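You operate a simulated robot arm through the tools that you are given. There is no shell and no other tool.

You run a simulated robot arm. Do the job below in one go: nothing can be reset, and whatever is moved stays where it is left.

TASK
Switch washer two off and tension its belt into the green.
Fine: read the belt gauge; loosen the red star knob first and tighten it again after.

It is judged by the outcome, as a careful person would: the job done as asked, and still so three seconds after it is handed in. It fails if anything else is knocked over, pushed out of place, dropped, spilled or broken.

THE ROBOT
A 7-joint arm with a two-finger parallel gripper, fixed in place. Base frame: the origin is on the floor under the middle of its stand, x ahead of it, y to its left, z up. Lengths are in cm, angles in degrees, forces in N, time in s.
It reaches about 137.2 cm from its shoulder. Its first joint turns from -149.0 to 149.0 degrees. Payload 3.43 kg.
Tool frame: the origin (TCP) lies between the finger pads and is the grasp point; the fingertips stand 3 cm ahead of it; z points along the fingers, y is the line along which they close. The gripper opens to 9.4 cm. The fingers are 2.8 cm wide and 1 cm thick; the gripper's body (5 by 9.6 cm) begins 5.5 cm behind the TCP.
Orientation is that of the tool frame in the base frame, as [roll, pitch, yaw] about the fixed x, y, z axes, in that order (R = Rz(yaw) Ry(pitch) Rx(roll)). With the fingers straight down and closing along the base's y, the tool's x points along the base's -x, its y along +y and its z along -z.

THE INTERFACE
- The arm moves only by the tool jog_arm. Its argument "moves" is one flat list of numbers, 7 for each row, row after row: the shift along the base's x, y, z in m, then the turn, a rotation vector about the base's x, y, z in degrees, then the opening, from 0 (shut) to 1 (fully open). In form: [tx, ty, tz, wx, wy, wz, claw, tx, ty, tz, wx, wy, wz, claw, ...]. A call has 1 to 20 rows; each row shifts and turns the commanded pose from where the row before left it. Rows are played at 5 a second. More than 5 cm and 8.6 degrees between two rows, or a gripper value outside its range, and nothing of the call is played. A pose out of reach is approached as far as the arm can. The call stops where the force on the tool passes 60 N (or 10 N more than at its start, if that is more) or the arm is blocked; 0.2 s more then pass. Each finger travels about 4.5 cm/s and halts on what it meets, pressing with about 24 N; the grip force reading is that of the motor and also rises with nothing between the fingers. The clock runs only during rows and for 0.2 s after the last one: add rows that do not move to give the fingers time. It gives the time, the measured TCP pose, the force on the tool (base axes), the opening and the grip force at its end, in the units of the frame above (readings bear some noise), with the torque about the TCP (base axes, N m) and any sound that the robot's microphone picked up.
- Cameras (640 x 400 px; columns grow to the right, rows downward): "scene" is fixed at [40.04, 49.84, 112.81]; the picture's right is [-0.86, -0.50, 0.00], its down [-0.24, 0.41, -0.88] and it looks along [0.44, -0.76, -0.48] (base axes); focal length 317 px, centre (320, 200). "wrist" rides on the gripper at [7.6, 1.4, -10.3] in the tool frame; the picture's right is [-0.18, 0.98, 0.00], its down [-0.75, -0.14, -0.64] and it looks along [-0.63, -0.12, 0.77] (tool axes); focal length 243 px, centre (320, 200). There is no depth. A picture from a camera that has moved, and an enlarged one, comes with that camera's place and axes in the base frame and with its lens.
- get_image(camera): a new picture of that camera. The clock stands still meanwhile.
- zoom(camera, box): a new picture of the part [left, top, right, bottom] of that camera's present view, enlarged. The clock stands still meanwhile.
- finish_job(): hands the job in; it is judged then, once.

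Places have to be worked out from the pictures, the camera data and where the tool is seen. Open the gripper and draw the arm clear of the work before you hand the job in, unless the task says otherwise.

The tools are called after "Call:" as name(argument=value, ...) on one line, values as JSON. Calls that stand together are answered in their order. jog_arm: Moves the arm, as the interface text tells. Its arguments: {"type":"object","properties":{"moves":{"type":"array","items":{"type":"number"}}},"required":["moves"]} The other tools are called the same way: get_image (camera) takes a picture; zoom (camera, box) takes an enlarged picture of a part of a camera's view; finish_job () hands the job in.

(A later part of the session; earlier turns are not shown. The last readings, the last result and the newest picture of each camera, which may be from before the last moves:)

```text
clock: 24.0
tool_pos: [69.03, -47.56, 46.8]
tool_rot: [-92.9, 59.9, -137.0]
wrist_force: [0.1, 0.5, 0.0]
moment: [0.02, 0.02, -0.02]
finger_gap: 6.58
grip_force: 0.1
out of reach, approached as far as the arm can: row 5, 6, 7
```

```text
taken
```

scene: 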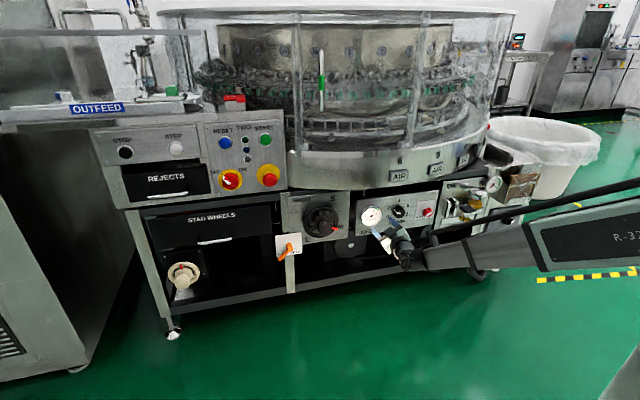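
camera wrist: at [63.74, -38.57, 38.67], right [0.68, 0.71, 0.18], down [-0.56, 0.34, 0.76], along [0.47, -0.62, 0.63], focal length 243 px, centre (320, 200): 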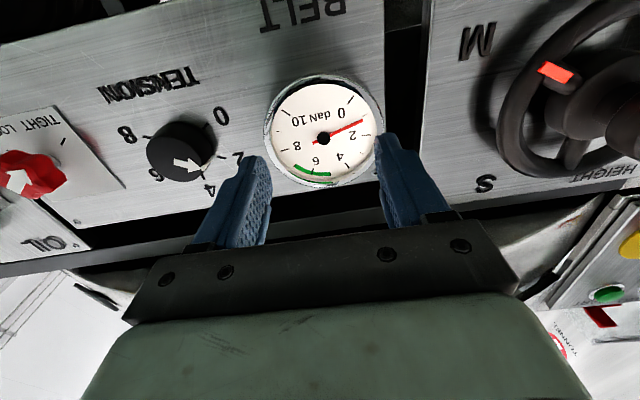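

Rolling is fine but sliding right isn't, so the limit is in the forearm/wrist joints (not the last roll joint). I'll look closely at the arm's posture to decide how to re-route it.

Call:
zoom(camera="scene", box=[360, 180, 640, 355])

Call:
zoom(camera="scene", box=[340, 200, 468, 280])

Call:
get_image(camera="wrist")

```text
2.29 times, centred on (500, 268) of scene
camera zoom: at [40.04, 49.84, 112.81], right [-0.86, -0.5, 0.0], down [-0.24, 0.41, -0.88], along [0.44, -0.76, -0.48], focal length 724 px, centre (-91, 46)
```

zoom: 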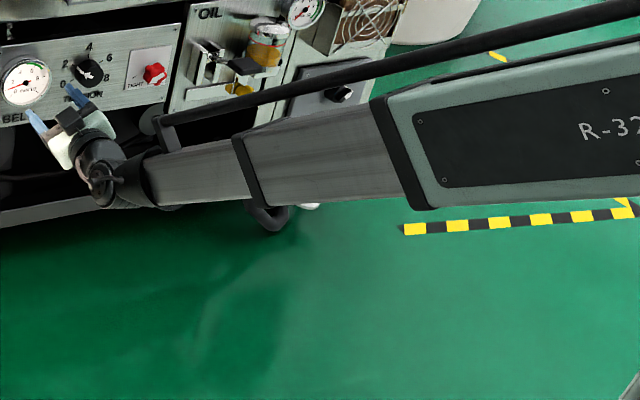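

```text
5.00 times, centred on (404, 240) of scene
camera zoom: at [40.04, 49.84, 112.81], right [-0.86, -0.5, 0.0], down [-0.24, 0.41, -0.88], along [0.44, -0.76, -0.48], focal length 1583 px, centre (-100, 0)
```

zoom: 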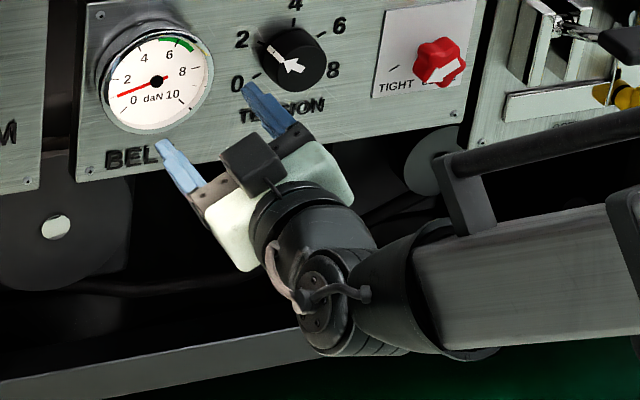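

```text
taken
camera wrist: at [59.58, -42.14, 39.67], right [0.66, 0.68, -0.33], down [-0.27, 0.62, 0.74], along [0.71, -0.4, 0.59], focal length 243 px, centre (320, 200)
```

wrist: 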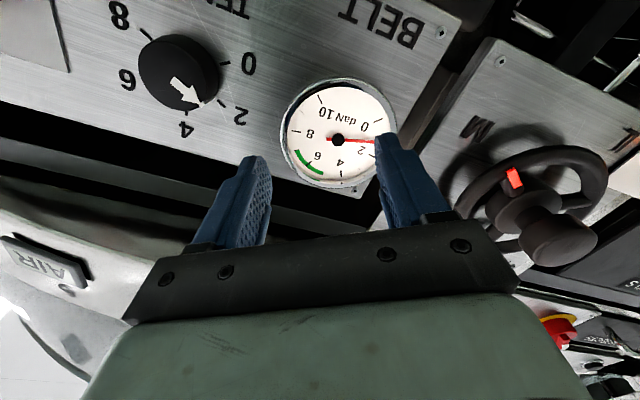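

From the picture the forearm comes steeply down from upper left and the wrist's forearm-roll joint appears wound to its limit because I swung the tool round via the right-hand side. I'll unwind: retrace the path back (away from the panel, toward the selector area), then tilt the tool back down, and later come up to the star knob straight in the arm's own plane.

Call:
jog_arm(moves=[-0.0123, 0.0159, 0.0155, 5.303, -5.303, 0, 0.7, -0.0123, 0.0159, 0.0155, 5.303, -5.303, 0, 0.7, -0.0123, 0.0159, 0.0155, 5.303, -5.303, 0, 0.7, -0.0123, 0.0159, 0.0155, 5.303, -5.303, 0, 0.7, 0.0264, 0.0301, 0.0117, 0, 0, 0, 0.7, 0.0264, 0.0301, 0.0117, 0, 0, 0, 0.7, 0.0264, 0.0301, 0.0117, 0, 0, 0, 0.7, 0.0265, 0.03, 0.0118, 0, 0, 0, 0.7, 0.0265, 0.03, 0.0118, 0, 0, 0, 0.7, 0.0265, 0.03, 0.0118, 0, 0, 0, 0.7, 0.0265, 0.03, 0.0118, 0, 0, 0, 0.7, 0.0265, 0.03, 0.0118, 0, 0, 0, 0.7, 0.0265, 0.03, 0.0118, 0, 0, 0, 0.7, 0.0265, 0.03, 0.0118, 0, 0, 0, 0.7, 0.0265, 0.03, 0.0118, 0, 0, 0, 0.7, 0.0265, 0.03, 0.0118, 0, 0, 0, 0.7, 0.0265, 0.03, 0.0118, 0, 0, 0, 0.7])

Call:
get_image(camera="scene")

```text
clock: 27.6
tool_pos: [98.81, -1.77, 68.38]
tool_rot: [-154.6, 89.9, 162.6]
wrist_force: [-0.5, -0.3, 0.3]
moment: [0.01, 0.02, -0.01]
finger_gap: 6.59
grip_force: 0.1
out of reach, approached as far as the arm can: row 1
```

```text
taken
```

scene: 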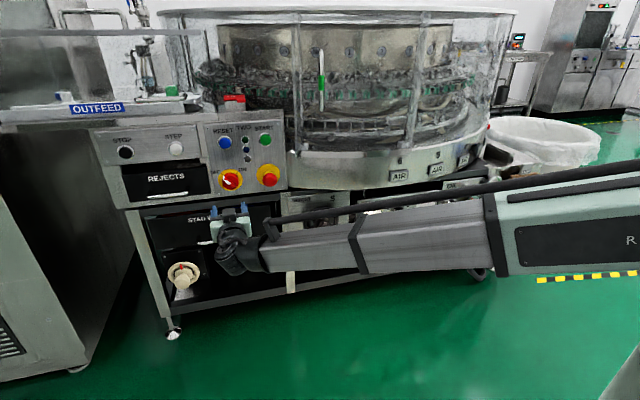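

Back in front of the control panel as planned. Now I tilt the fingers back to pointing down while moving toward the starting area.

Call:
jog_arm(moves=[-0.0295, -0.0188, 0.006, 0, 0, -2.2, 0.7, -0.0295, -0.0188, 0.006, 0, 0, 0, 0.7, -0.0295, -0.0188, 0.006, 5.05, 5.05, 0, 0.7, -0.0295, -0.0188, 0.006, 5.05, 5.05, 0, 0.7, -0.0295, -0.0188, 0.006, 5.05, 5.05, 0, 0.7, -0.0295, -0.0188, 0.006, 5.05, 5.05, 0, 0.7, -0.0295, -0.0188, 0.006, 5.05, 5.05, 0, 0.7, -0.0295, -0.0188, 0.006, 5.05, 5.05, 0, 0.7, -0.0295, -0.0188, 0.006, 5.05, 5.05, 0, 0.7, -0.0295, -0.0188, 0.006, 5.05, 5.05, 0, 0.7, 0, 0, 0.01, 5.785, 5.785, 0, 0.7, 0, 0, 0.01, 5.785, 5.785, 0, 0.7, 0, 0, 0.01, 5.785, 5.785, 0, 0.7, 0, 0, 0.01, 5.785, 5.785, 0, 0.7, 0, 0, 0, 0, 0, 0, 0.7])

Call:
get_image(camera="scene")

Call:
get_image(camera="wrist")

```text
clock: 30.8
tool_pos: [69.3, -20.52, 78.49]
tool_rot: [-179.9, -0.1, 135.0]
wrist_force: [-0.4, -0.1, 0.3]
moment: [-0.02, 0.01, -0.01]
finger_gap: 6.6
grip_force: 0.0
```

```text
taken
```

scene: 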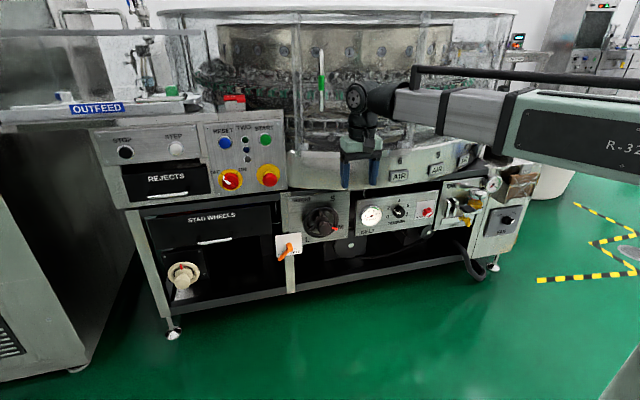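

```text
taken
camera wrist: at [64.84, -14.12, 88.73], right [0.82, 0.57, 0.0], down [0.43, -0.63, 0.64], along [0.36, -0.53, -0.77], focal length 243 px, centre (320, 200)
```

wrist: 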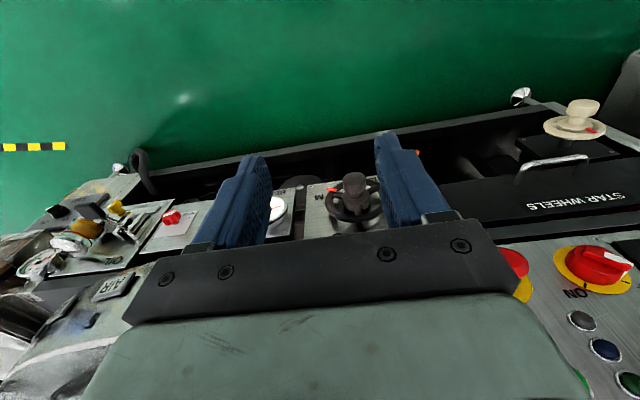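

Unwound: fingers point down, roll heading already matches the panel. Now I'll carry it (fingers down) to a spot in front of the star knob, well clear of the rim.

Call:
jog_arm(moves=[-0.029, -0.0311, -0.0065, 0, 0, 0, 0.7, -0.029, -0.0311, -0.0065, 0, 0, 0, 0.7, -0.029, -0.0311, -0.0065, 0, 0, 0, 0.7, -0.029, -0.0311, -0.0065, 0, 0, 0, 0.7, -0.029, -0.0311, -0.0065, 0, 0, 0, 0.7, -0.029, -0.0311, -0.0065, 0, 0, 0, 0.7, -0.029, -0.0311, -0.0065, 0, 0, 0, 0.7, -0.029, -0.0311, -0.0065, 0, 0, 0, 0.7, -0.029, -0.0311, -0.0065, 0, 0, -3.5, 0.7, -0.029, -0.0311, -0.0065, 0, 0, -3.5, 0.7, 0, 0, 0, 0, 0, 0, 0.7])

Call:
get_image(camera="scene")

Call:
get_image(camera="wrist")

```text
clock: 33.2
tool_pos: [40.35, -51.7, 71.92]
tool_rot: [-179.9, 0.0, 128.0]
wrist_force: [0.2, 0.2, -0.3]
moment: [-0.01, 0.01, -0.02]
finger_gap: 6.62
grip_force: 0.1
```

```text
taken
```

scene: 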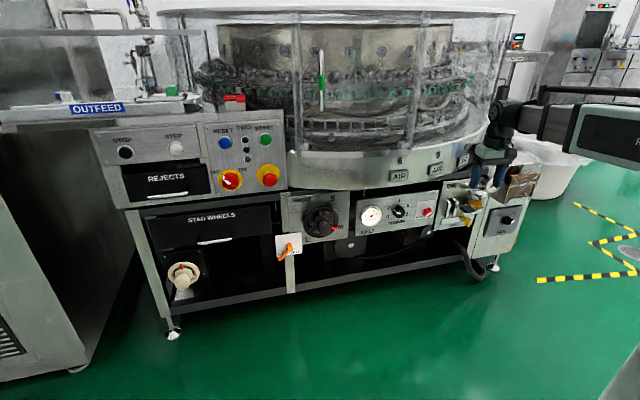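

```text
taken
camera wrist: at [36.67, -44.85, 82.17], right [0.89, 0.46, 0.0], down [0.35, -0.68, 0.64], along [0.29, -0.57, -0.77], focal length 243 px, centre (320, 200)
```

wrist: 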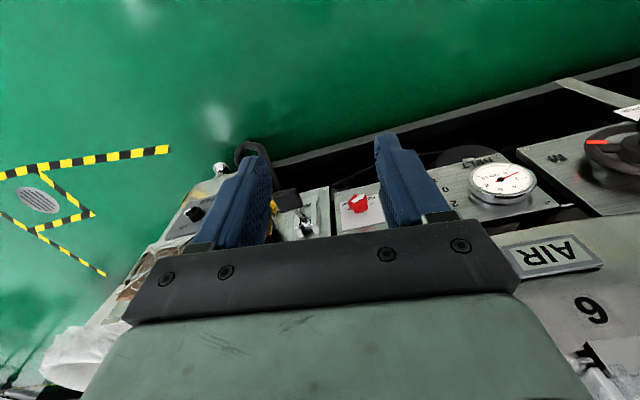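

Reached without trouble. Now I tilt the fingers up in the arm's own plane (heading −52°), half-way first.

Call:
jog_arm(moves=[0.012, -0.012, -0.015, -6.445, -5.036, 0, 0.7, 0.012, -0.012, -0.015, -6.445, -5.036, 0, 0.7, 0.012, -0.012, -0.015, -6.445, -5.036, 0, 0.7, 0.012, -0.012, -0.015, -6.445, -5.036, 0, 0.7, 0.012, -0.012, -0.015, -6.445, -5.036, 0, 0.7, 0, 0, 0, 0, 0, 0, 0.7])

Call:
get_image(camera="scene")

Call:
get_image(camera="wrist")

```text
clock: 34.6
tool_pos: [46.27, -57.68, 64.37]
tool_rot: [-179.9, 41.0, 128.0]
wrist_force: [-0.2, 0.7, -0.4]
moment: [0.04, 0.01, 0.01]
finger_gap: 6.57
grip_force: 0.1
```

```text
taken
```

scene: 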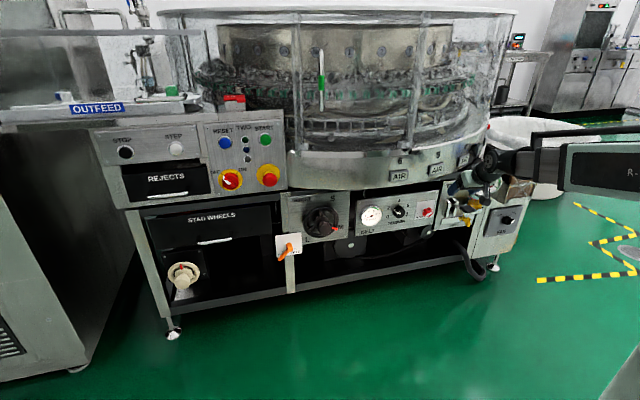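

```text
taken
camera wrist: at [39.64, -46.98, 67.1], right [0.86, 0.5, 0.12], down [-0.02, -0.2, 0.98], along [0.51, -0.84, -0.16], focal length 243 px, centre (320, 200)
```

wrist: 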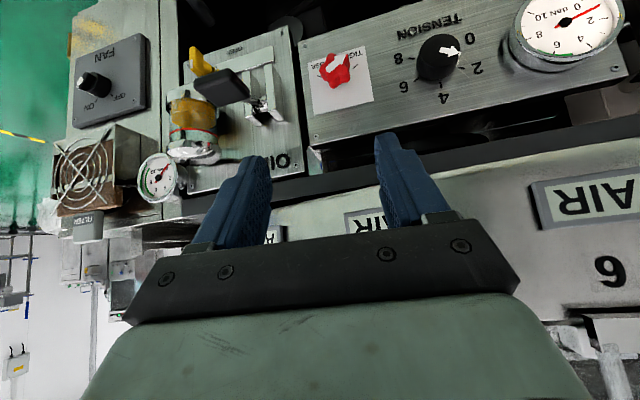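

Half-way with no limit hit and nothing touched. Continue tilting to horizontal while lowering to the star knob's height.

Call:
jog_arm(moves=[0.0076, -0.0076, -0.0307, -6.445, -5.036, 0, 0.7, 0.0076, -0.0076, -0.0307, -6.445, -5.036, 0, 0.7, 0.0076, -0.0076, -0.0307, -6.445, -5.036, 0, 0.7, 0.0076, -0.0076, -0.0307, -6.445, -5.036, 0, 0.7, 0.0076, -0.0076, -0.0307, -6.445, -5.036, 0, 0.7, 0.0076, -0.0076, -0.0307, -6.3, -4.92, 0, 0.7, 0, 0, 0, 0, 0, 0, 0.7])

Call:
get_image(camera="scene")

Call:
get_image(camera="wrist")

```text
clock: 36.2
tool_pos: [50.83, -60.1, 49.59]
tool_rot: [176.7, 77.7, 129.6]
wrist_force: [-1.3, -1.4, 0.3]
moment: [0.02, 0.0, 0.02]
finger_gap: 6.57
grip_force: 0.0
out of reach, approached as far as the arm can: row 3, 4
```

```text
taken
```

scene: 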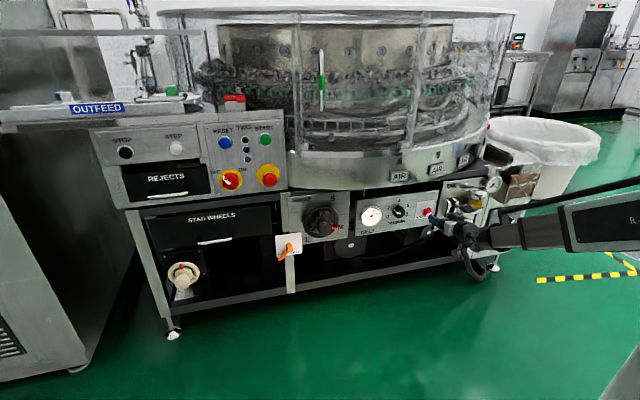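

```text
taken
camera wrist: at [43.93, -50.67, 44.33], right [0.75, 0.64, 0.19], down [-0.43, 0.24, 0.87], along [0.51, -0.73, 0.45], focal length 243 px, centre (320, 200)
```

wrist: 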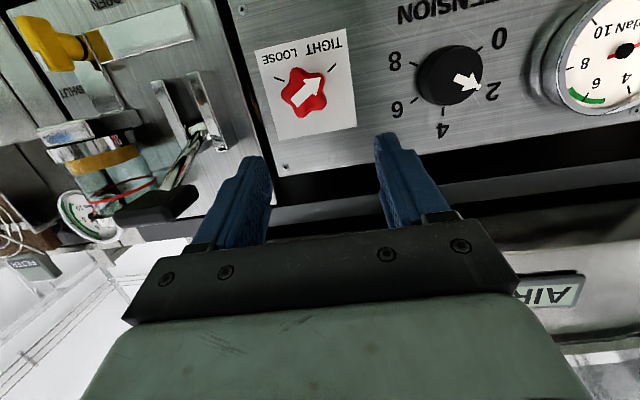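

Nearly there: TCP (50.8,-60.1,49.6), still 12° short of horizontal. The star knob (five lobes, arrow on TIGHT, LOOSE on the right) is now clearly visible. I'll finish the tilt and lower to its height.

Call:
jog_arm(moves=[0.0008, -0.0067, -0.012, -3.23, -2.52, 0, 0.7, 0.0008, -0.0067, -0.012, -3.23, -2.52, 0, 0.7, 0.0009, -0.0066, -0.012, -3.23, -2.52, 0, 0.7, 0, 0, 0, 0, 0, 0, 0.7])

Call:
get_image(camera="wrist")

```text
clock: 37.2
tool_pos: [49.06, -63.76, 46.31]
tool_rot: [173.3, 89.9, 126.3]
wrist_force: [-0.3, 0.0, 0.3]
moment: [-0.01, 0.01, 0.03]
finger_gap: 6.55
grip_force: 0.0
out of reach, approached as far as the arm can: row 1, 2, 3
```

```text
taken
camera wrist: at [43.09, -55.35, 38.71], right [0.72, 0.67, 0.18], down [-0.54, 0.37, 0.76], along [0.44, -0.64, 0.63], focal length 243 px, centre (320, 200)
```

wrist: 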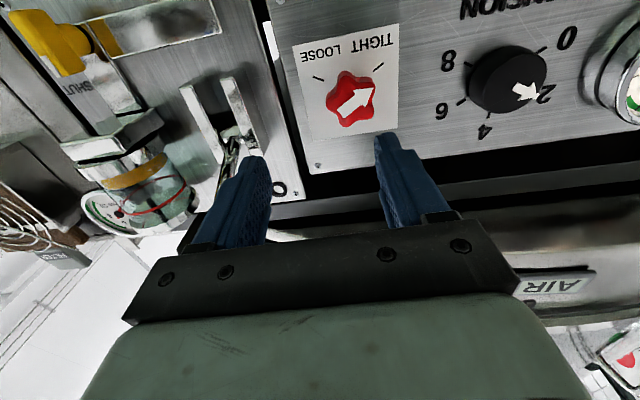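

The tool is now horizontal at (49.1,-63.8,46.3) with heading −47°. The star is within reach in this posture; I'll zoom in to locate it exactly and to check the wrist posture.

Call:
zoom(camera="scene", box=[400, 180, 560, 280])

Call:
zoom(camera="wrist", box=[260, 0, 420, 100])

Call:
zoom(camera="wrist", box=[280, 60, 408, 140])

```text
4.00 times, centred on (480, 230) of scene
camera zoom: at [40.04, 49.84, 112.81], right [-0.86, -0.5, 0.0], down [-0.24, 0.41, -0.88], along [0.44, -0.76, -0.48], focal length 1266 px, centre (-320, 80)
```

zoom: 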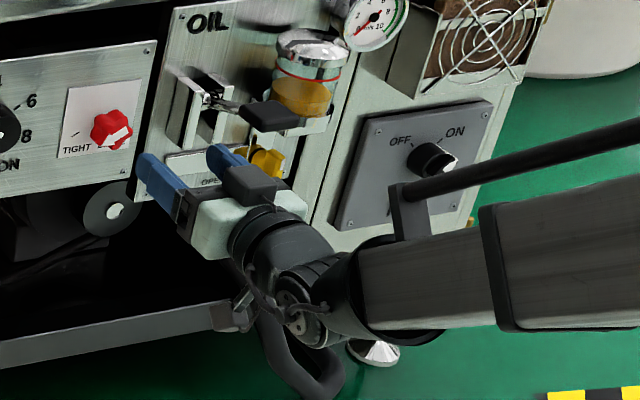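

```text
4.00 times, centred on (340, 50) of wrist
camera zoom: at [43.09, -55.35, 38.71], right [0.72, 0.67, 0.18], down [-0.54, 0.37, 0.76], along [0.44, -0.64, 0.63], focal length 970 px, centre (240, 800)
```

zoom: 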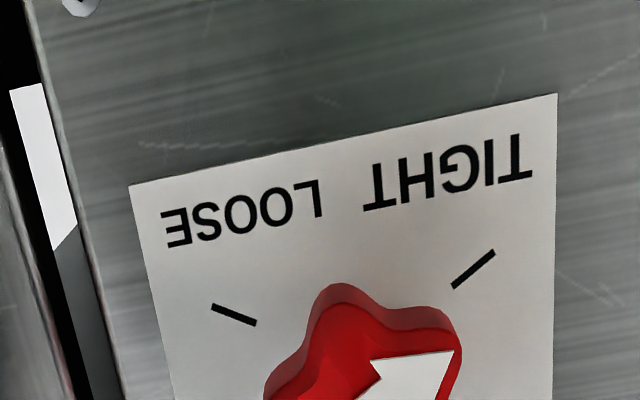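

```text
5.00 times, centred on (344, 100) of wrist
camera zoom: at [43.09, -55.35, 38.71], right [0.72, 0.67, 0.18], down [-0.54, 0.37, 0.76], along [0.44, -0.64, 0.63], focal length 1213 px, centre (200, 700)
```

zoom: 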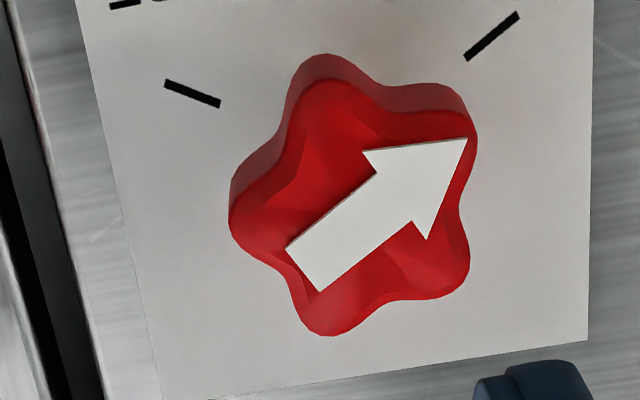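

The star head is at about (57.9,-69.4,45.6) with its front ~2.3 cm off the plate; arrow on TIGHT, LOOSE about 120° counter-clockwise from it. I'll line up on its axis (heading −43°, which this posture allows) and roll the tool clockwise to get turning room for the counter-clockwise loosening.

Call:
jog_arm(moves=[0.0087, 0.0072, -0.0038, 0, 0, 2, 0.7, 0.0087, 0.0071, -0.0038, 0, 0, 2, 0.7, 0, 0, 0, 5.486, -5.115, 0, 0.7, 0, 0, 0, 5.486, -5.115, 0, 0.7, 0, 0, 0, 5.486, -5.115, 0, 0.7, 0, 0, 0, 5.486, -5.115, 0, 0.7, 0, 0, 0, 5.486, -5.115, 0, 0.7, 0, 0, 0, 5.486, -5.115, 0, 0.7, 0, 0, 0, 0, 0, 0, 0.7])

Call:
get_image(camera="wrist")

Call:
zoom(camera="scene", box=[400, 160, 560, 260])

```text
clock: 39.2
tool_pos: [50.85, -62.34, 45.49]
tool_rot: [90.8, 44.8, 47.2]
wrist_force: [-0.7, 0.4, -0.2]
moment: [0.01, -0.02, -0.02]
finger_gap: 6.56
grip_force: 0.0
```

```text
taken
camera wrist: at [47.74, -50.69, 41.26], right [0.39, 0.4, 0.83], down [-0.9, -0.02, 0.44], along [0.19, -0.92, 0.35], focal length 243 px, centre (320, 200)
```

wrist: 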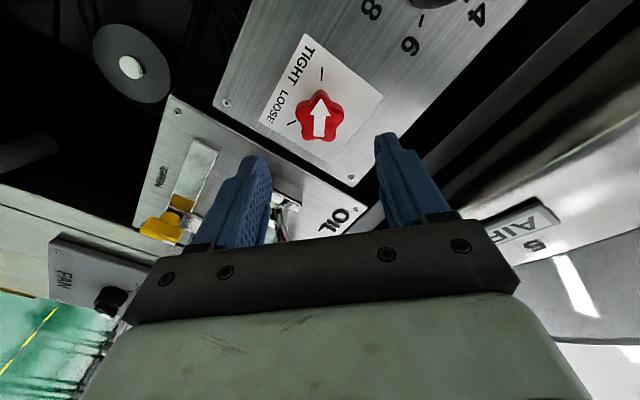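

```text
4.00 times, centred on (480, 210) of scene
camera zoom: at [40.04, 49.84, 112.81], right [-0.86, -0.5, 0.0], down [-0.24, 0.41, -0.88], along [0.44, -0.76, -0.48], focal length 1266 px, centre (-320, 160)
```

zoom: 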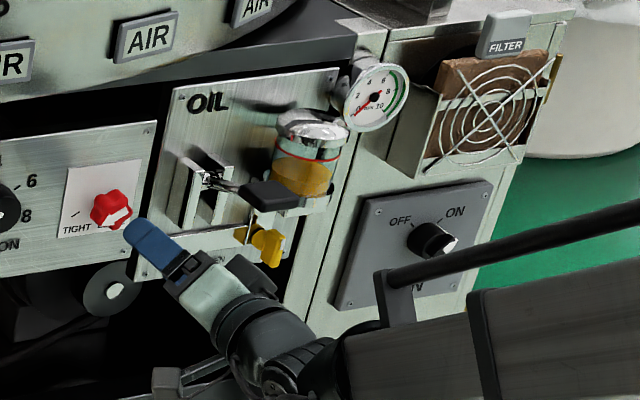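

The tool rolls freely here, and the knob sits right on the tool axis (column ~320). For a 120° counter-clockwise turn I need more starting roll, so I'll roll a further 105° clockwise to 150°, which also lines the jaws up with a lobe.

Call:
jog_arm(moves=[0, 0, 0, 5.486, -5.115, 0, 0.7, 0, 0, 0, 5.486, -5.115, 0, 0.7, 0, 0, 0, 5.486, -5.115, 0, 0.7, 0, 0, 0, 5.486, -5.115, 0, 0.7, 0, 0, 0, 5.486, -5.115, 0, 0.7, 0, 0, 0, 5.486, -5.115, 0, 0.7, 0, 0, 0, 5.486, -5.115, 0, 0.7, 0, 0, 0, 5.486, -5.115, 0, 0.7, 0, 0, 0, 5.486, -5.115, 0, 0.7, 0, 0, 0, 5.486, -5.115, 0, 0.7, 0, 0, 0, 5.486, -5.115, 0, 0.7, 0, 0, 0, 5.486, -5.115, 0, 0.7, 0, 0, 0, 5.486, -5.115, 0, 0.7, 0, 0, 0, 5.486, -5.115, 0, 0.7, 0, 0, 0, 0, 0, 0, 0.7])

Call:
get_image(camera="wrist")

Call:
get_image(camera="scene")

```text
clock: 42.4
tool_pos: [50.96, -62.36, 45.55]
tool_rot: [90.6, -60.3, 47.3]
wrist_force: [-0.5, 0.7, 0.4]
moment: [-0.02, -0.01, -0.05]
finger_gap: 6.6
grip_force: 0.0
```

```text
taken
camera wrist: at [44.99, -53.63, 52.87], right [-0.64, -0.7, 0.33], down [-0.65, 0.25, -0.72], along [0.42, -0.67, -0.61], focal length 243 px, centre (320, 200)
```

wrist: 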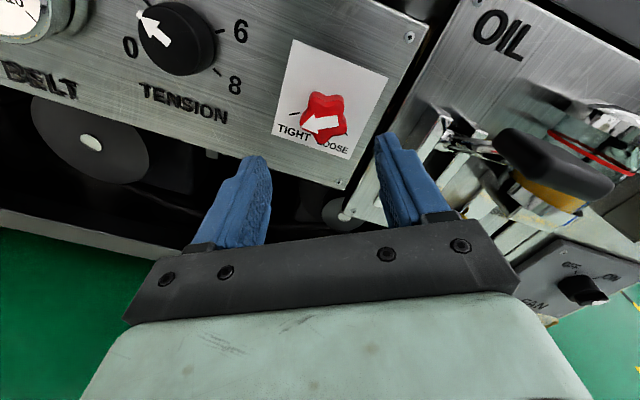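

```text
taken
```

scene: 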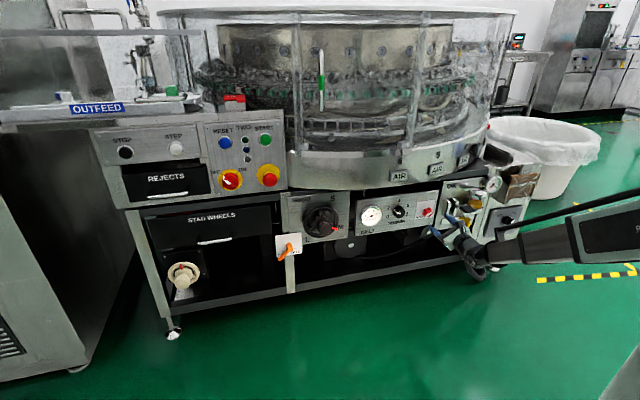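

All the roll is available here. I'll zoom to check centring on the star before advancing.

Call:
zoom(camera="wrist", box=[264, 75, 392, 155])

```text
5.00 times, centred on (328, 115) of wrist
camera zoom: at [44.99, -53.63, 52.87], right [-0.64, -0.7, 0.33], down [-0.65, 0.25, -0.72], along [0.42, -0.67, -0.61], focal length 1213 px, centre (280, 625)
```

zoom: 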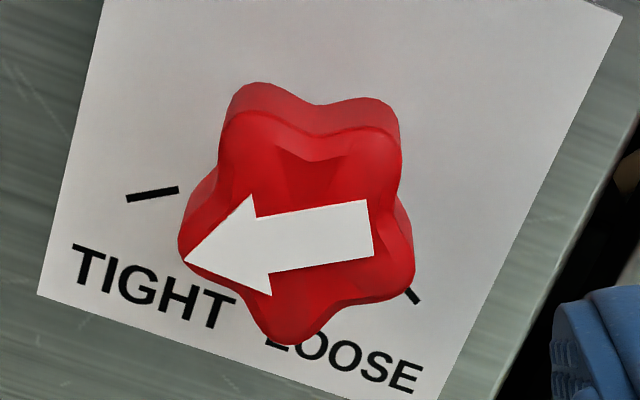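

The star is about 3 mm off in x and y of the tool; I'll correct that and advance 5.5 cm, then check again before the last 3 cm.

Call:
jog_arm(moves=[0.01257, -0.01342, -0.0007, 0, 0, 0, 0.7, 0.01257, -0.01342, -0.0007, 0, 0, 0, 0.7, 0.01257, -0.01342, -0.0007, 0, 0, 0, 0.7, 0, 0, 0, 0, 0, 0, 0.7])

Call:
get_image(camera="wrist")

Call:
zoom(camera="wrist", box=[240, 80, 400, 180])

Call:
zoom(camera="scene", box=[392, 190, 472, 240])

```text
clock: 43.4
tool_pos: [54.62, -66.3, 45.28]
tool_rot: [90.5, -60.2, 47.1]
wrist_force: [0.1, -0.7, 0.3]
moment: [0.03, 0.0, -0.01]
finger_gap: 6.57
grip_force: 0.1
```

```text
taken
camera wrist: at [48.76, -57.66, 52.64], right [-0.63, -0.7, 0.33], down [-0.65, 0.25, -0.72], along [0.42, -0.67, -0.61], focal length 243 px, centre (320, 200)
```

wrist: 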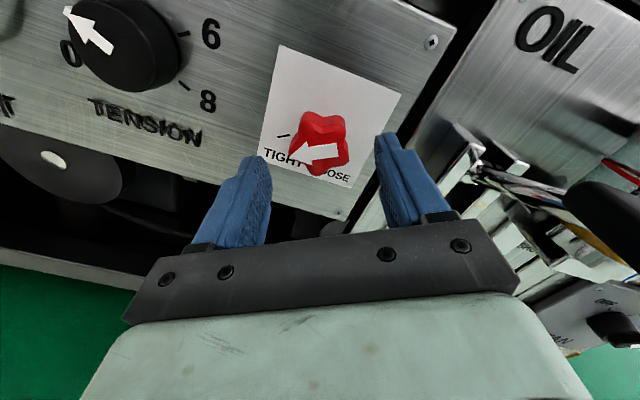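

```text
4.00 times, centred on (320, 130) of wrist
camera zoom: at [48.76, -57.66, 52.64], right [-0.63, -0.7, 0.33], down [-0.65, 0.25, -0.72], along [0.42, -0.67, -0.61], focal length 970 px, centre (320, 480)
```

zoom: 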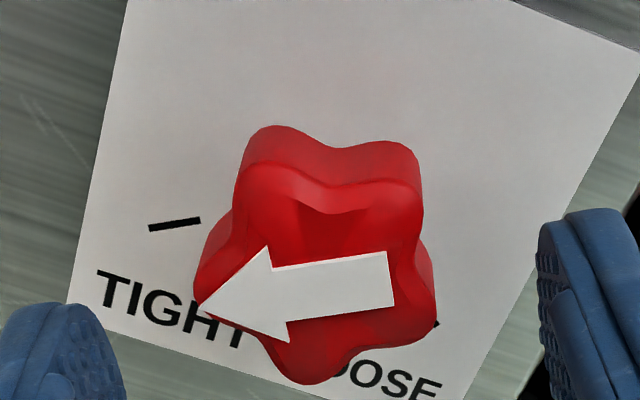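

```text
8.00 times, centred on (432, 215) of scene
camera zoom: at [40.04, 49.84, 112.81], right [-0.86, -0.5, 0.0], down [-0.24, 0.41, -0.88], along [0.44, -0.76, -0.48], focal length 2533 px, centre (-576, 80)
```

zoom: 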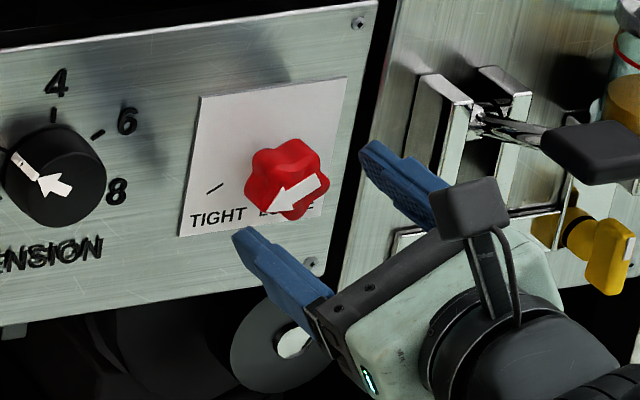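

Well centred. Advance the last ~3.1 cm so the fingertips flank the head, about 0.7 cm short of the plate, watching the force.

Call:
jog_arm(moves=[0.00766, -0.00694, 0, 0, 0, 0, 0.65, 0.00766, -0.00694, 0, 0, 0, 0, 0.65, 0.00766, -0.00694, 0, 0, 0, 0, 0.65, 0, 0, 0, 0, 0, 0, 0.65])

Call:
zoom(camera="wrist", box=[240, 90, 400, 190])

Call:
zoom(camera="scene", box=[392, 190, 472, 240])

```text
clock: 44.4
tool_pos: [56.98, -68.41, 45.29]
tool_rot: [90.5, -60.2, 47.1]
wrist_force: [0.2, -0.4, 0.4]
moment: [-0.02, 0.01, 0.02]
finger_gap: 6.11
grip_force: 0.1
```

```text
4.00 times, centred on (320, 140) of wrist
camera zoom: at [51.07, -59.73, 52.65], right [-0.63, -0.7, 0.33], down [-0.65, 0.25, -0.72], along [0.42, -0.67, -0.61], focal length 970 px, centre (320, 440)
```

zoom: 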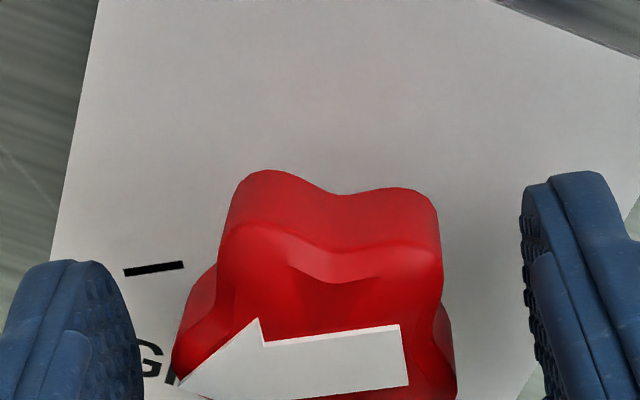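

```text
8.00 times, centred on (432, 215) of scene
camera zoom: at [40.04, 49.84, 112.81], right [-0.86, -0.5, 0.0], down [-0.24, 0.41, -0.88], along [0.44, -0.76, -0.48], focal length 2533 px, centre (-576, 80)
```

zoom: 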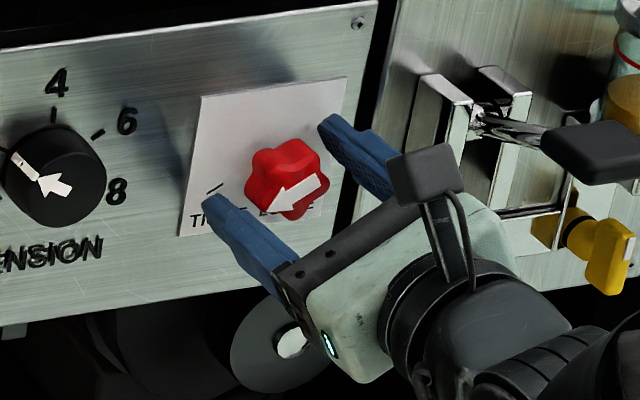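

Fingers flank the star, jaw axis along the arrow lobe. Closing on it now.

Call:
jog_arm(moves=[0, 0, 0, 0, 0, 0, 0.45, 0, 0, 0, 0, 0, 0, 0.3, 0, 0, 0, 0, 0, 0, 0.1, 0, 0, 0, 0, 0, 0, 0, 0, 0, 0, 0, 0, 0, 0])

Call:
zoom(camera="wrist", box=[240, 90, 400, 190])

Call:
zoom(camera="scene", box=[392, 190, 472, 240])

```text
clock: 45.6
tool_pos: [56.9, -68.44, 45.41]
tool_rot: [90.6, -60.1, 47.2]
wrist_force: [-2.6, -7.0, 3.7]
moment: [-0.32, -0.34, -1.06]
finger_gap: 3.93
grip_force: 45.3
```

```text
4.00 times, centred on (320, 140) of wrist
camera zoom: at [51.04, -59.76, 52.67], right [-0.64, -0.7, 0.33], down [-0.65, 0.25, -0.72], along [0.42, -0.67, -0.61], focal length 970 px, centre (320, 440)
```

zoom: 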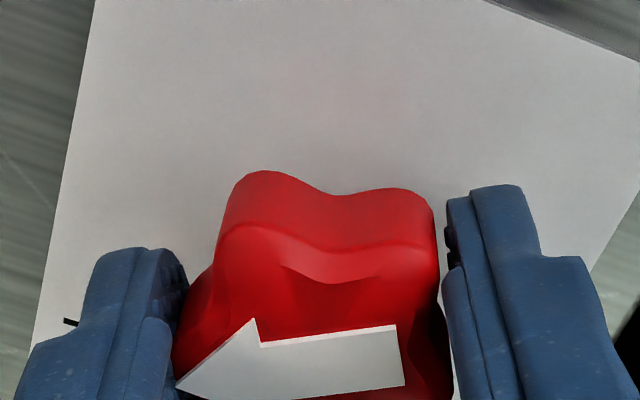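

```text
8.00 times, centred on (432, 215) of scene
camera zoom: at [40.04, 49.84, 112.81], right [-0.86, -0.5, 0.0], down [-0.24, 0.41, -0.88], along [0.44, -0.76, -0.48], focal length 2533 px, centre (-576, 80)
```

zoom: 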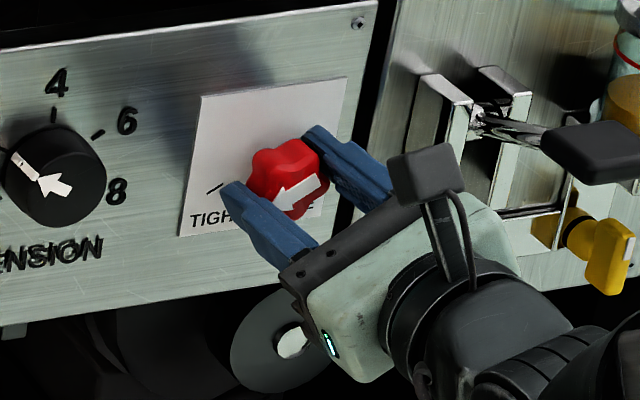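

Gripped (gap 3.9 cm, small side force). Turning counter-clockwise toward LOOSE, 45° first.

Call:
jog_arm(moves=[0, 0, 0, -5.56, 5.04, 0, 0, 0, 0, 0, -5.56, 5.04, 0, 0, 0, 0, 0, -5.56, 5.04, 0, 0, 0, 0, 0, -5.56, 5.04, 0, 0, 0, 0, 0, -5.56, 5.04, 0, 0, 0, 0, 0, -5.56, 5.04, 0, 0, 0, 0, 0, 0, 0, 0, 0])

Call:
zoom(camera="wrist", box=[220, 70, 420, 195])

Call:
zoom(camera="scene", box=[392, 190, 472, 240])

```text
clock: 47.2
tool_pos: [56.91, -68.58, 45.29]
tool_rot: [89.9, -15.2, 47.4]
wrist_force: [-11.4, -24.8, 15.5]
moment: [-0.49, -0.56, 0.09]
finger_gap: 3.85
grip_force: 44.7
```

```text
3.20 times, centred on (320, 132) of wrist
camera zoom: at [53.99, -56.49, 48.76], right [-0.29, -0.32, 0.9], down [-0.94, -0.07, -0.33], along [0.17, -0.94, -0.28], focal length 776 px, centre (320, 416)
```

zoom: 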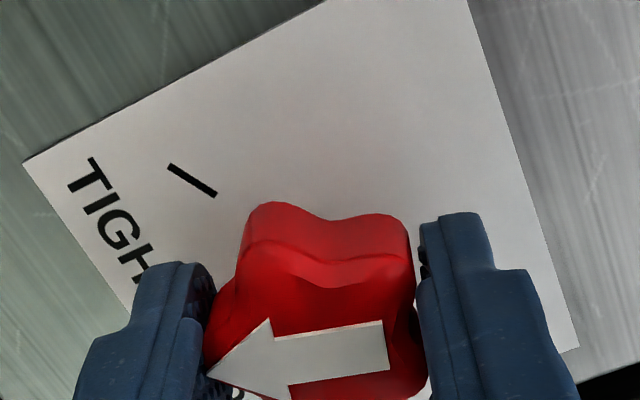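

```text
8.00 times, centred on (432, 215) of scene
camera zoom: at [40.04, 49.84, 112.81], right [-0.86, -0.5, 0.0], down [-0.24, 0.41, -0.88], along [0.44, -0.76, -0.48], focal length 2533 px, centre (-576, 80)
```

zoom: 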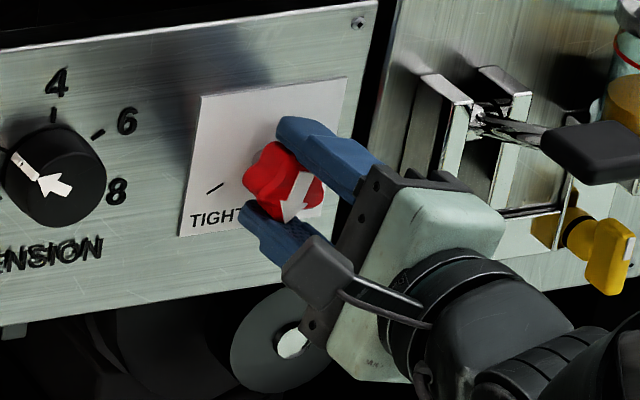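

The knob turns with the gripper. Side force has grown to ~30 N toward the right/up, so I'll shift ~3 mm that way and continue the turn another 60°.

Call:
jog_arm(moves=[-0.0007, -0.0014, 0.001, -5.56, 5.04, 0, 0, -0.0007, -0.0014, 0.001, -5.56, 5.04, 0, 0, 0, 0, 0, -5.56, 5.04, 0, 0, 0, 0, 0, -5.56, 5.04, 0, 0, 0, 0, 0, -5.56, 5.04, 0, 0, 0, 0, 0, -5.56, 5.04, 0, 0, 0, 0, 0, -5.56, 5.04, 0, 0, 0, 0, 0, -5.56, 5.04, 0, 0, 0, 0, 0, 0, 0, 0, 0])

Call:
zoom(camera="wrist", box=[220, 70, 420, 195])

Call:
zoom(camera="scene", box=[392, 190, 472, 240])

```text
clock: 49.2
tool_pos: [56.94, -68.58, 45.58]
tool_rot: [89.4, 45.1, 47.4]
wrist_force: [23.2, 30.1, 17.6]
moment: [0.89, 0.77, 0.34]
finger_gap: 3.9
grip_force: 45.0
```

```text
3.20 times, centred on (320, 132) of wrist
camera zoom: at [53.59, -56.99, 41.11], right [0.38, 0.42, 0.82], down [-0.9, -0.03, 0.43], along [0.21, -0.91, 0.37], focal length 776 px, centre (320, 416)
```

zoom: 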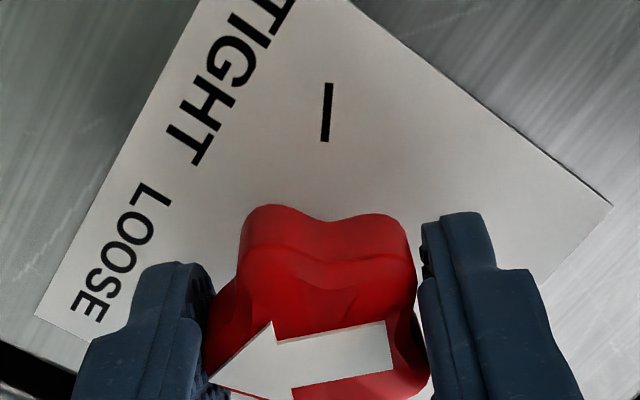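

```text
8.00 times, centred on (432, 215) of scene
camera zoom: at [40.04, 49.84, 112.81], right [-0.86, -0.5, 0.0], down [-0.24, 0.41, -0.88], along [0.44, -0.76, -0.48], focal length 2533 px, centre (-576, 80)
```

zoom: 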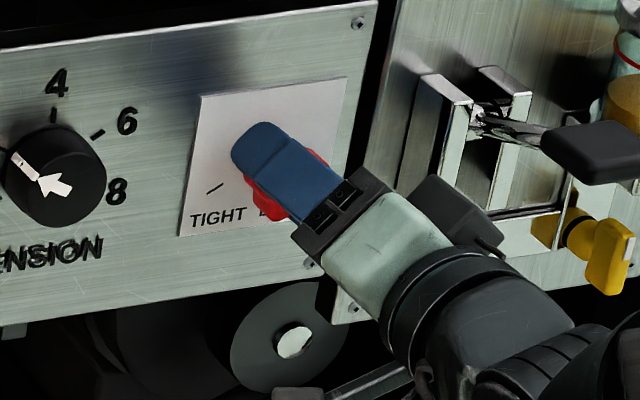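

The arrow has turned about 105°; the LOOSE mark should be about 15° further. I'll ease off the side load (shift ~3 mm left/up) and turn the last 15°.

Call:
jog_arm(moves=[0.0015, 0.0015, 0.001, 0, 0, 0, 0, 0.0006, 0.0006, 0.0005, -5.56, 5.04, 0, 0, 0, 0, 0, -5.56, 5.04, 0, 0, 0, 0, 0, 0, 0, 0, 0])

Call:
get_image(camera="wrist")

Call:
zoom(camera="scene", box=[352, 190, 448, 250])

```text
clock: 50.2
tool_pos: [56.93, -68.38, 45.67]
tool_rot: [89.6, 60.0, 47.1]
wrist_force: [4.0, 22.5, 6.6]
moment: [0.86, 0.07, -0.27]
finger_gap: 3.9
grip_force: 45.3
```

```text
taken
camera wrist: at [52.76, -57.94, 39.7], right [0.51, 0.56, 0.65], down [-0.81, 0.07, 0.58], along [0.28, -0.82, 0.49], focal length 243 px, centre (320, 200)
```

wrist: 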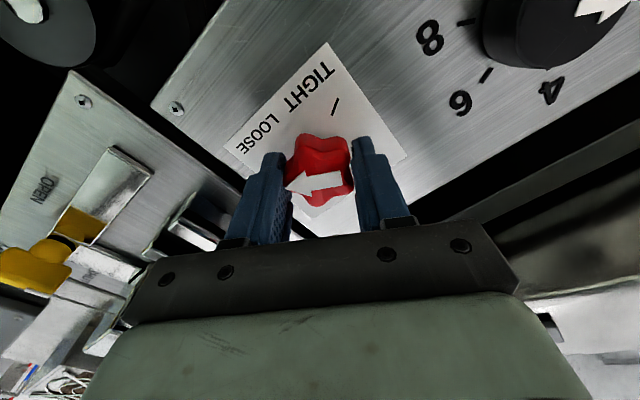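

```text
6.67 times, centred on (400, 220) of scene
camera zoom: at [40.04, 49.84, 112.81], right [-0.86, -0.5, 0.0], down [-0.24, 0.41, -0.88], along [0.44, -0.76, -0.48], focal length 2110 px, centre (-213, 67)
```

zoom: 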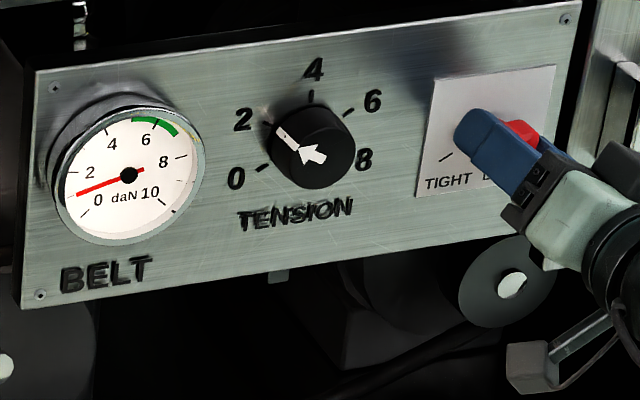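

Turned 120° in all, and the resisting torque has just risen (end of travel). I'll release, back off 6 cm and check the arrow against LOOSE.

Call:
jog_arm(moves=[0, 0, 0, 0, 0, 0, 0.5, 0, 0, 0, 0, 0, 0, 0.65, 0, 0, 0, 0, 0, 0, 0.65, -0.0148, 0.0134, 0, 0, 0, 0, 0.65, -0.0148, 0.0134, 0, 0, 0, 0, 0.65, -0.0148, 0.0134, 0, 0, 0, 0, 0.65, 0, 0, 0, 0, 0, 0, 0.65])

Call:
get_image(camera="wrist")

Call:
zoom(camera="scene", box=[352, 190, 448, 250])

```text
clock: 51.8
tool_pos: [52.5, -64.53, 45.54]
tool_rot: [89.6, 59.9, 47.2]
wrist_force: [0.4, 0.2, -0.4]
moment: [0.0, 0.0, 0.01]
finger_gap: 6.1
grip_force: 0.1
```

```text
taken
camera wrist: at [48.35, -53.94, 39.65], right [0.51, 0.56, 0.65], down [-0.81, 0.07, 0.58], along [0.28, -0.82, 0.49], focal length 243 px, centre (320, 200)
```

wrist: 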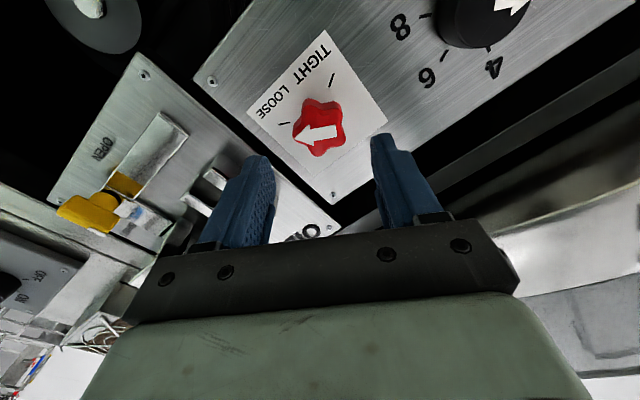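

```text
6.67 times, centred on (400, 220) of scene
camera zoom: at [40.04, 49.84, 112.81], right [-0.86, -0.5, 0.0], down [-0.24, 0.41, -0.88], along [0.44, -0.76, -0.48], focal length 2110 px, centre (-213, 67)
```

zoom: 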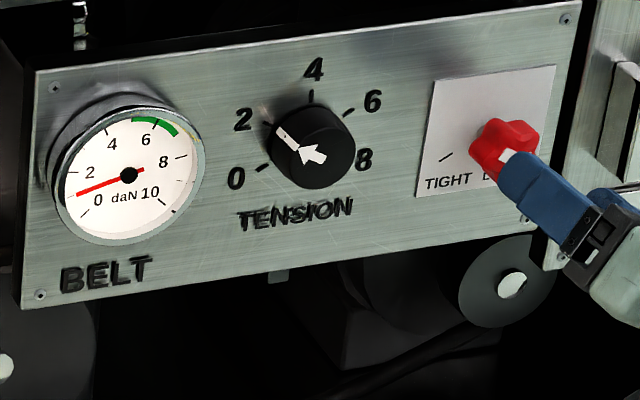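

Call:
zoom(camera="wrist", box=[240, 60, 400, 160])

```text
4.00 times, centred on (320, 110) of wrist
camera zoom: at [48.35, -53.94, 39.65], right [0.51, 0.56, 0.65], down [-0.81, 0.07, 0.58], along [0.28, -0.82, 0.49], focal length 970 px, centre (320, 560)
```

zoom: 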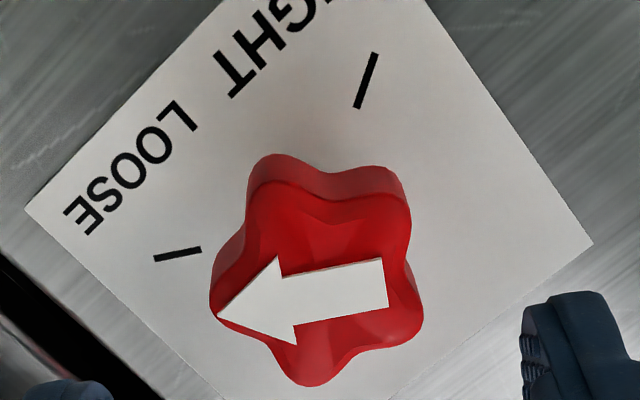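

The arrow is aligned with the LOOSE mark. Next the TENSION knob, which I place at u≈-4.3, z≈46.3 (about (67.3,-61.3,46.4)); with this wrist posture I need the tool to come in angled ~9° from the right, jaws vertical. Moving to a standoff there.

Call:
jog_arm(moves=[-0.01, 0.01, 0, 0, 0, 3.25, 0.65, -0.01, 0.01, 0, 0, 0, 3.2, 0.65, 0.01995, 0.0197, 0.0019, 0, 0, 0, 0.75, 0.01995, 0.0197, 0.0019, 0, 0, 0, 0.75, 0.01995, 0.0197, 0.0019, 0, 0, 0, 0.75, 0.01995, 0.0197, 0.0019, 0, 0, 0, 0.75, 0, 0, 0, 6.07, -4.41, 0, 0.75, 0, 0, 0, 6.07, -4.41, 0, 0.75, 0, 0, 0, 6.07, -4.41, 0, 0.75, 0, 0, 0, 6.07, -4.41, 0, 0.75, 0, 0, 0, 0, 0, 0, 0.75])

Call:
get_image(camera="wrist")

Call:
get_image(camera="scene")

```text
clock: 54.2
tool_pos: [58.5, -54.68, 46.4]
tool_rot: [89.7, 29.8, 53.8]
wrist_force: [0.3, -0.7, -0.1]
moment: [-0.01, 0.01, 0.01]
finger_gap: 7.06
grip_force: 0.0
```

```text
taken
camera wrist: at [54.51, -42.74, 43.77], right [0.19, 0.27, 0.94], down [-0.95, -0.21, 0.25], along [0.26, -0.94, 0.21], focal length 243 px, centre (320, 200)
```

wrist: 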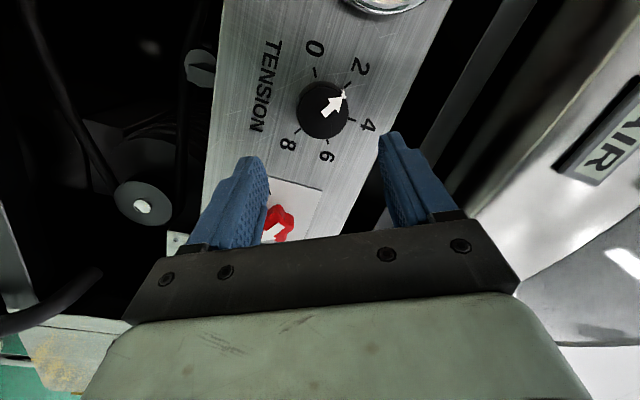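

```text
taken
```

scene: 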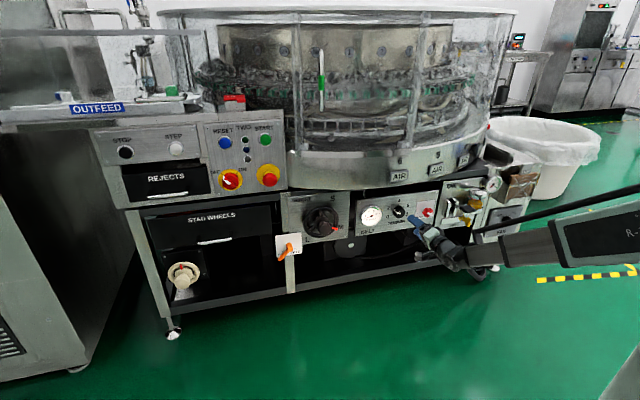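

Reached without limits. Zooming to check that the TENSION knob is centred on the tool axis.

Call:
zoom(camera="wrist", box=[256, 65, 384, 145])

Call:
zoom(camera="scene", box=[352, 190, 448, 250])

```text
5.00 times, centred on (320, 105) of wrist
camera zoom: at [54.51, -42.74, 43.77], right [0.19, 0.27, 0.94], down [-0.95, -0.21, 0.25], along [0.26, -0.94, 0.21], focal length 1213 px, centre (320, 675)
```

zoom: 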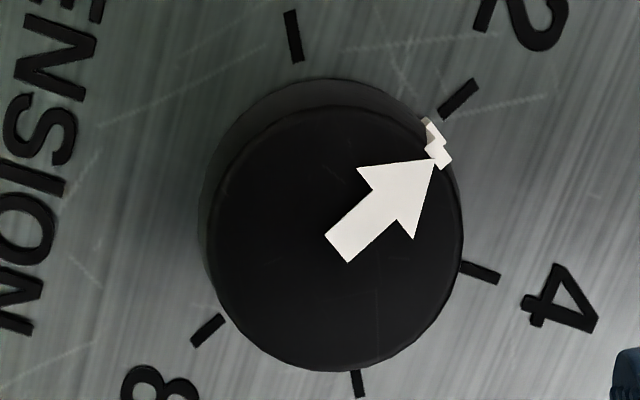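

```text
6.67 times, centred on (400, 220) of scene
camera zoom: at [40.04, 49.84, 112.81], right [-0.86, -0.5, 0.0], down [-0.24, 0.41, -0.88], along [0.44, -0.76, -0.48], focal length 2110 px, centre (-213, 67)
```

zoom: 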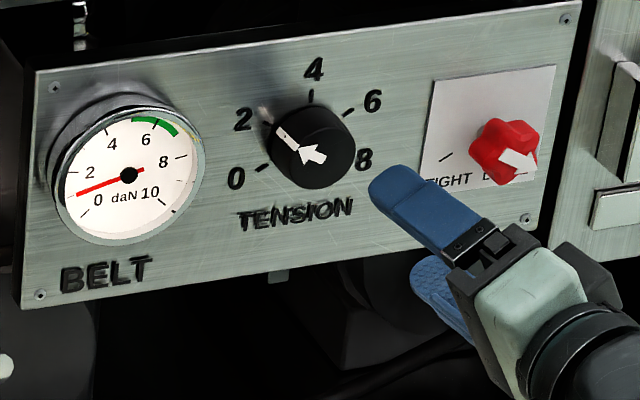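

The knob is ~3 mm off in tool y; diameter ≈4.5 cm. I'll correct that and advance 6.5 cm along the tool axis, then re-check.

Call:
jog_arm(moves=[0.01345, -0.00912, 0.00045, 0, 0, 0, 0.72, 0.01345, -0.00912, 0.00045, 0, 0, 0, 0.72, 0.01345, -0.00912, 0.00045, 0, 0, 0, 0.72, 0.01345, -0.00912, 0.00045, 0, 0, 0, 0.72, 0, 0, 0, 0, 0, 0, 0.72])

Call:
zoom(camera="wrist", box=[220, 75, 420, 200])

Call:
zoom(camera="scene", box=[352, 190, 448, 250])

```text
clock: 55.4
tool_pos: [63.96, -58.36, 46.61]
tool_rot: [89.7, 29.9, 53.7]
wrist_force: [-0.2, 1.1, 0.5]
moment: [0.02, -0.01, -0.02]
finger_gap: 6.78
grip_force: 0.1
```

```text
3.20 times, centred on (320, 138) of wrist
camera zoom: at [59.92, -46.36, 44.0], right [0.19, 0.27, 0.94], down [-0.95, -0.21, 0.25], along [0.26, -0.94, 0.22], focal length 776 px, centre (320, 400)
```

zoom: 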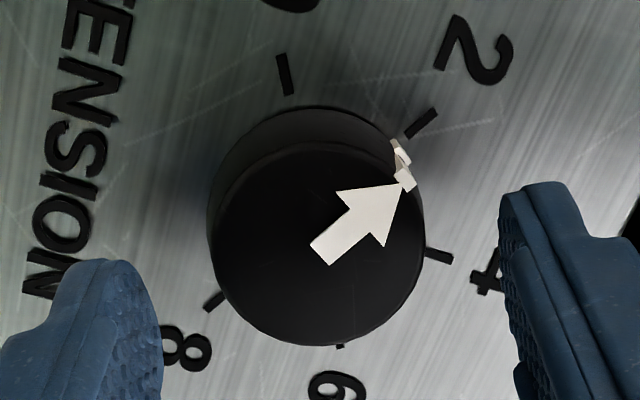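

```text
6.67 times, centred on (400, 220) of scene
camera zoom: at [40.04, 49.84, 112.81], right [-0.86, -0.5, 0.0], down [-0.24, 0.41, -0.88], along [0.44, -0.76, -0.48], focal length 2110 px, centre (-213, 67)
```

zoom: 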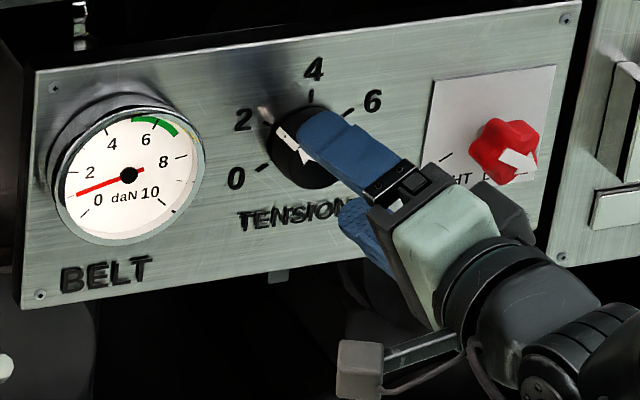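

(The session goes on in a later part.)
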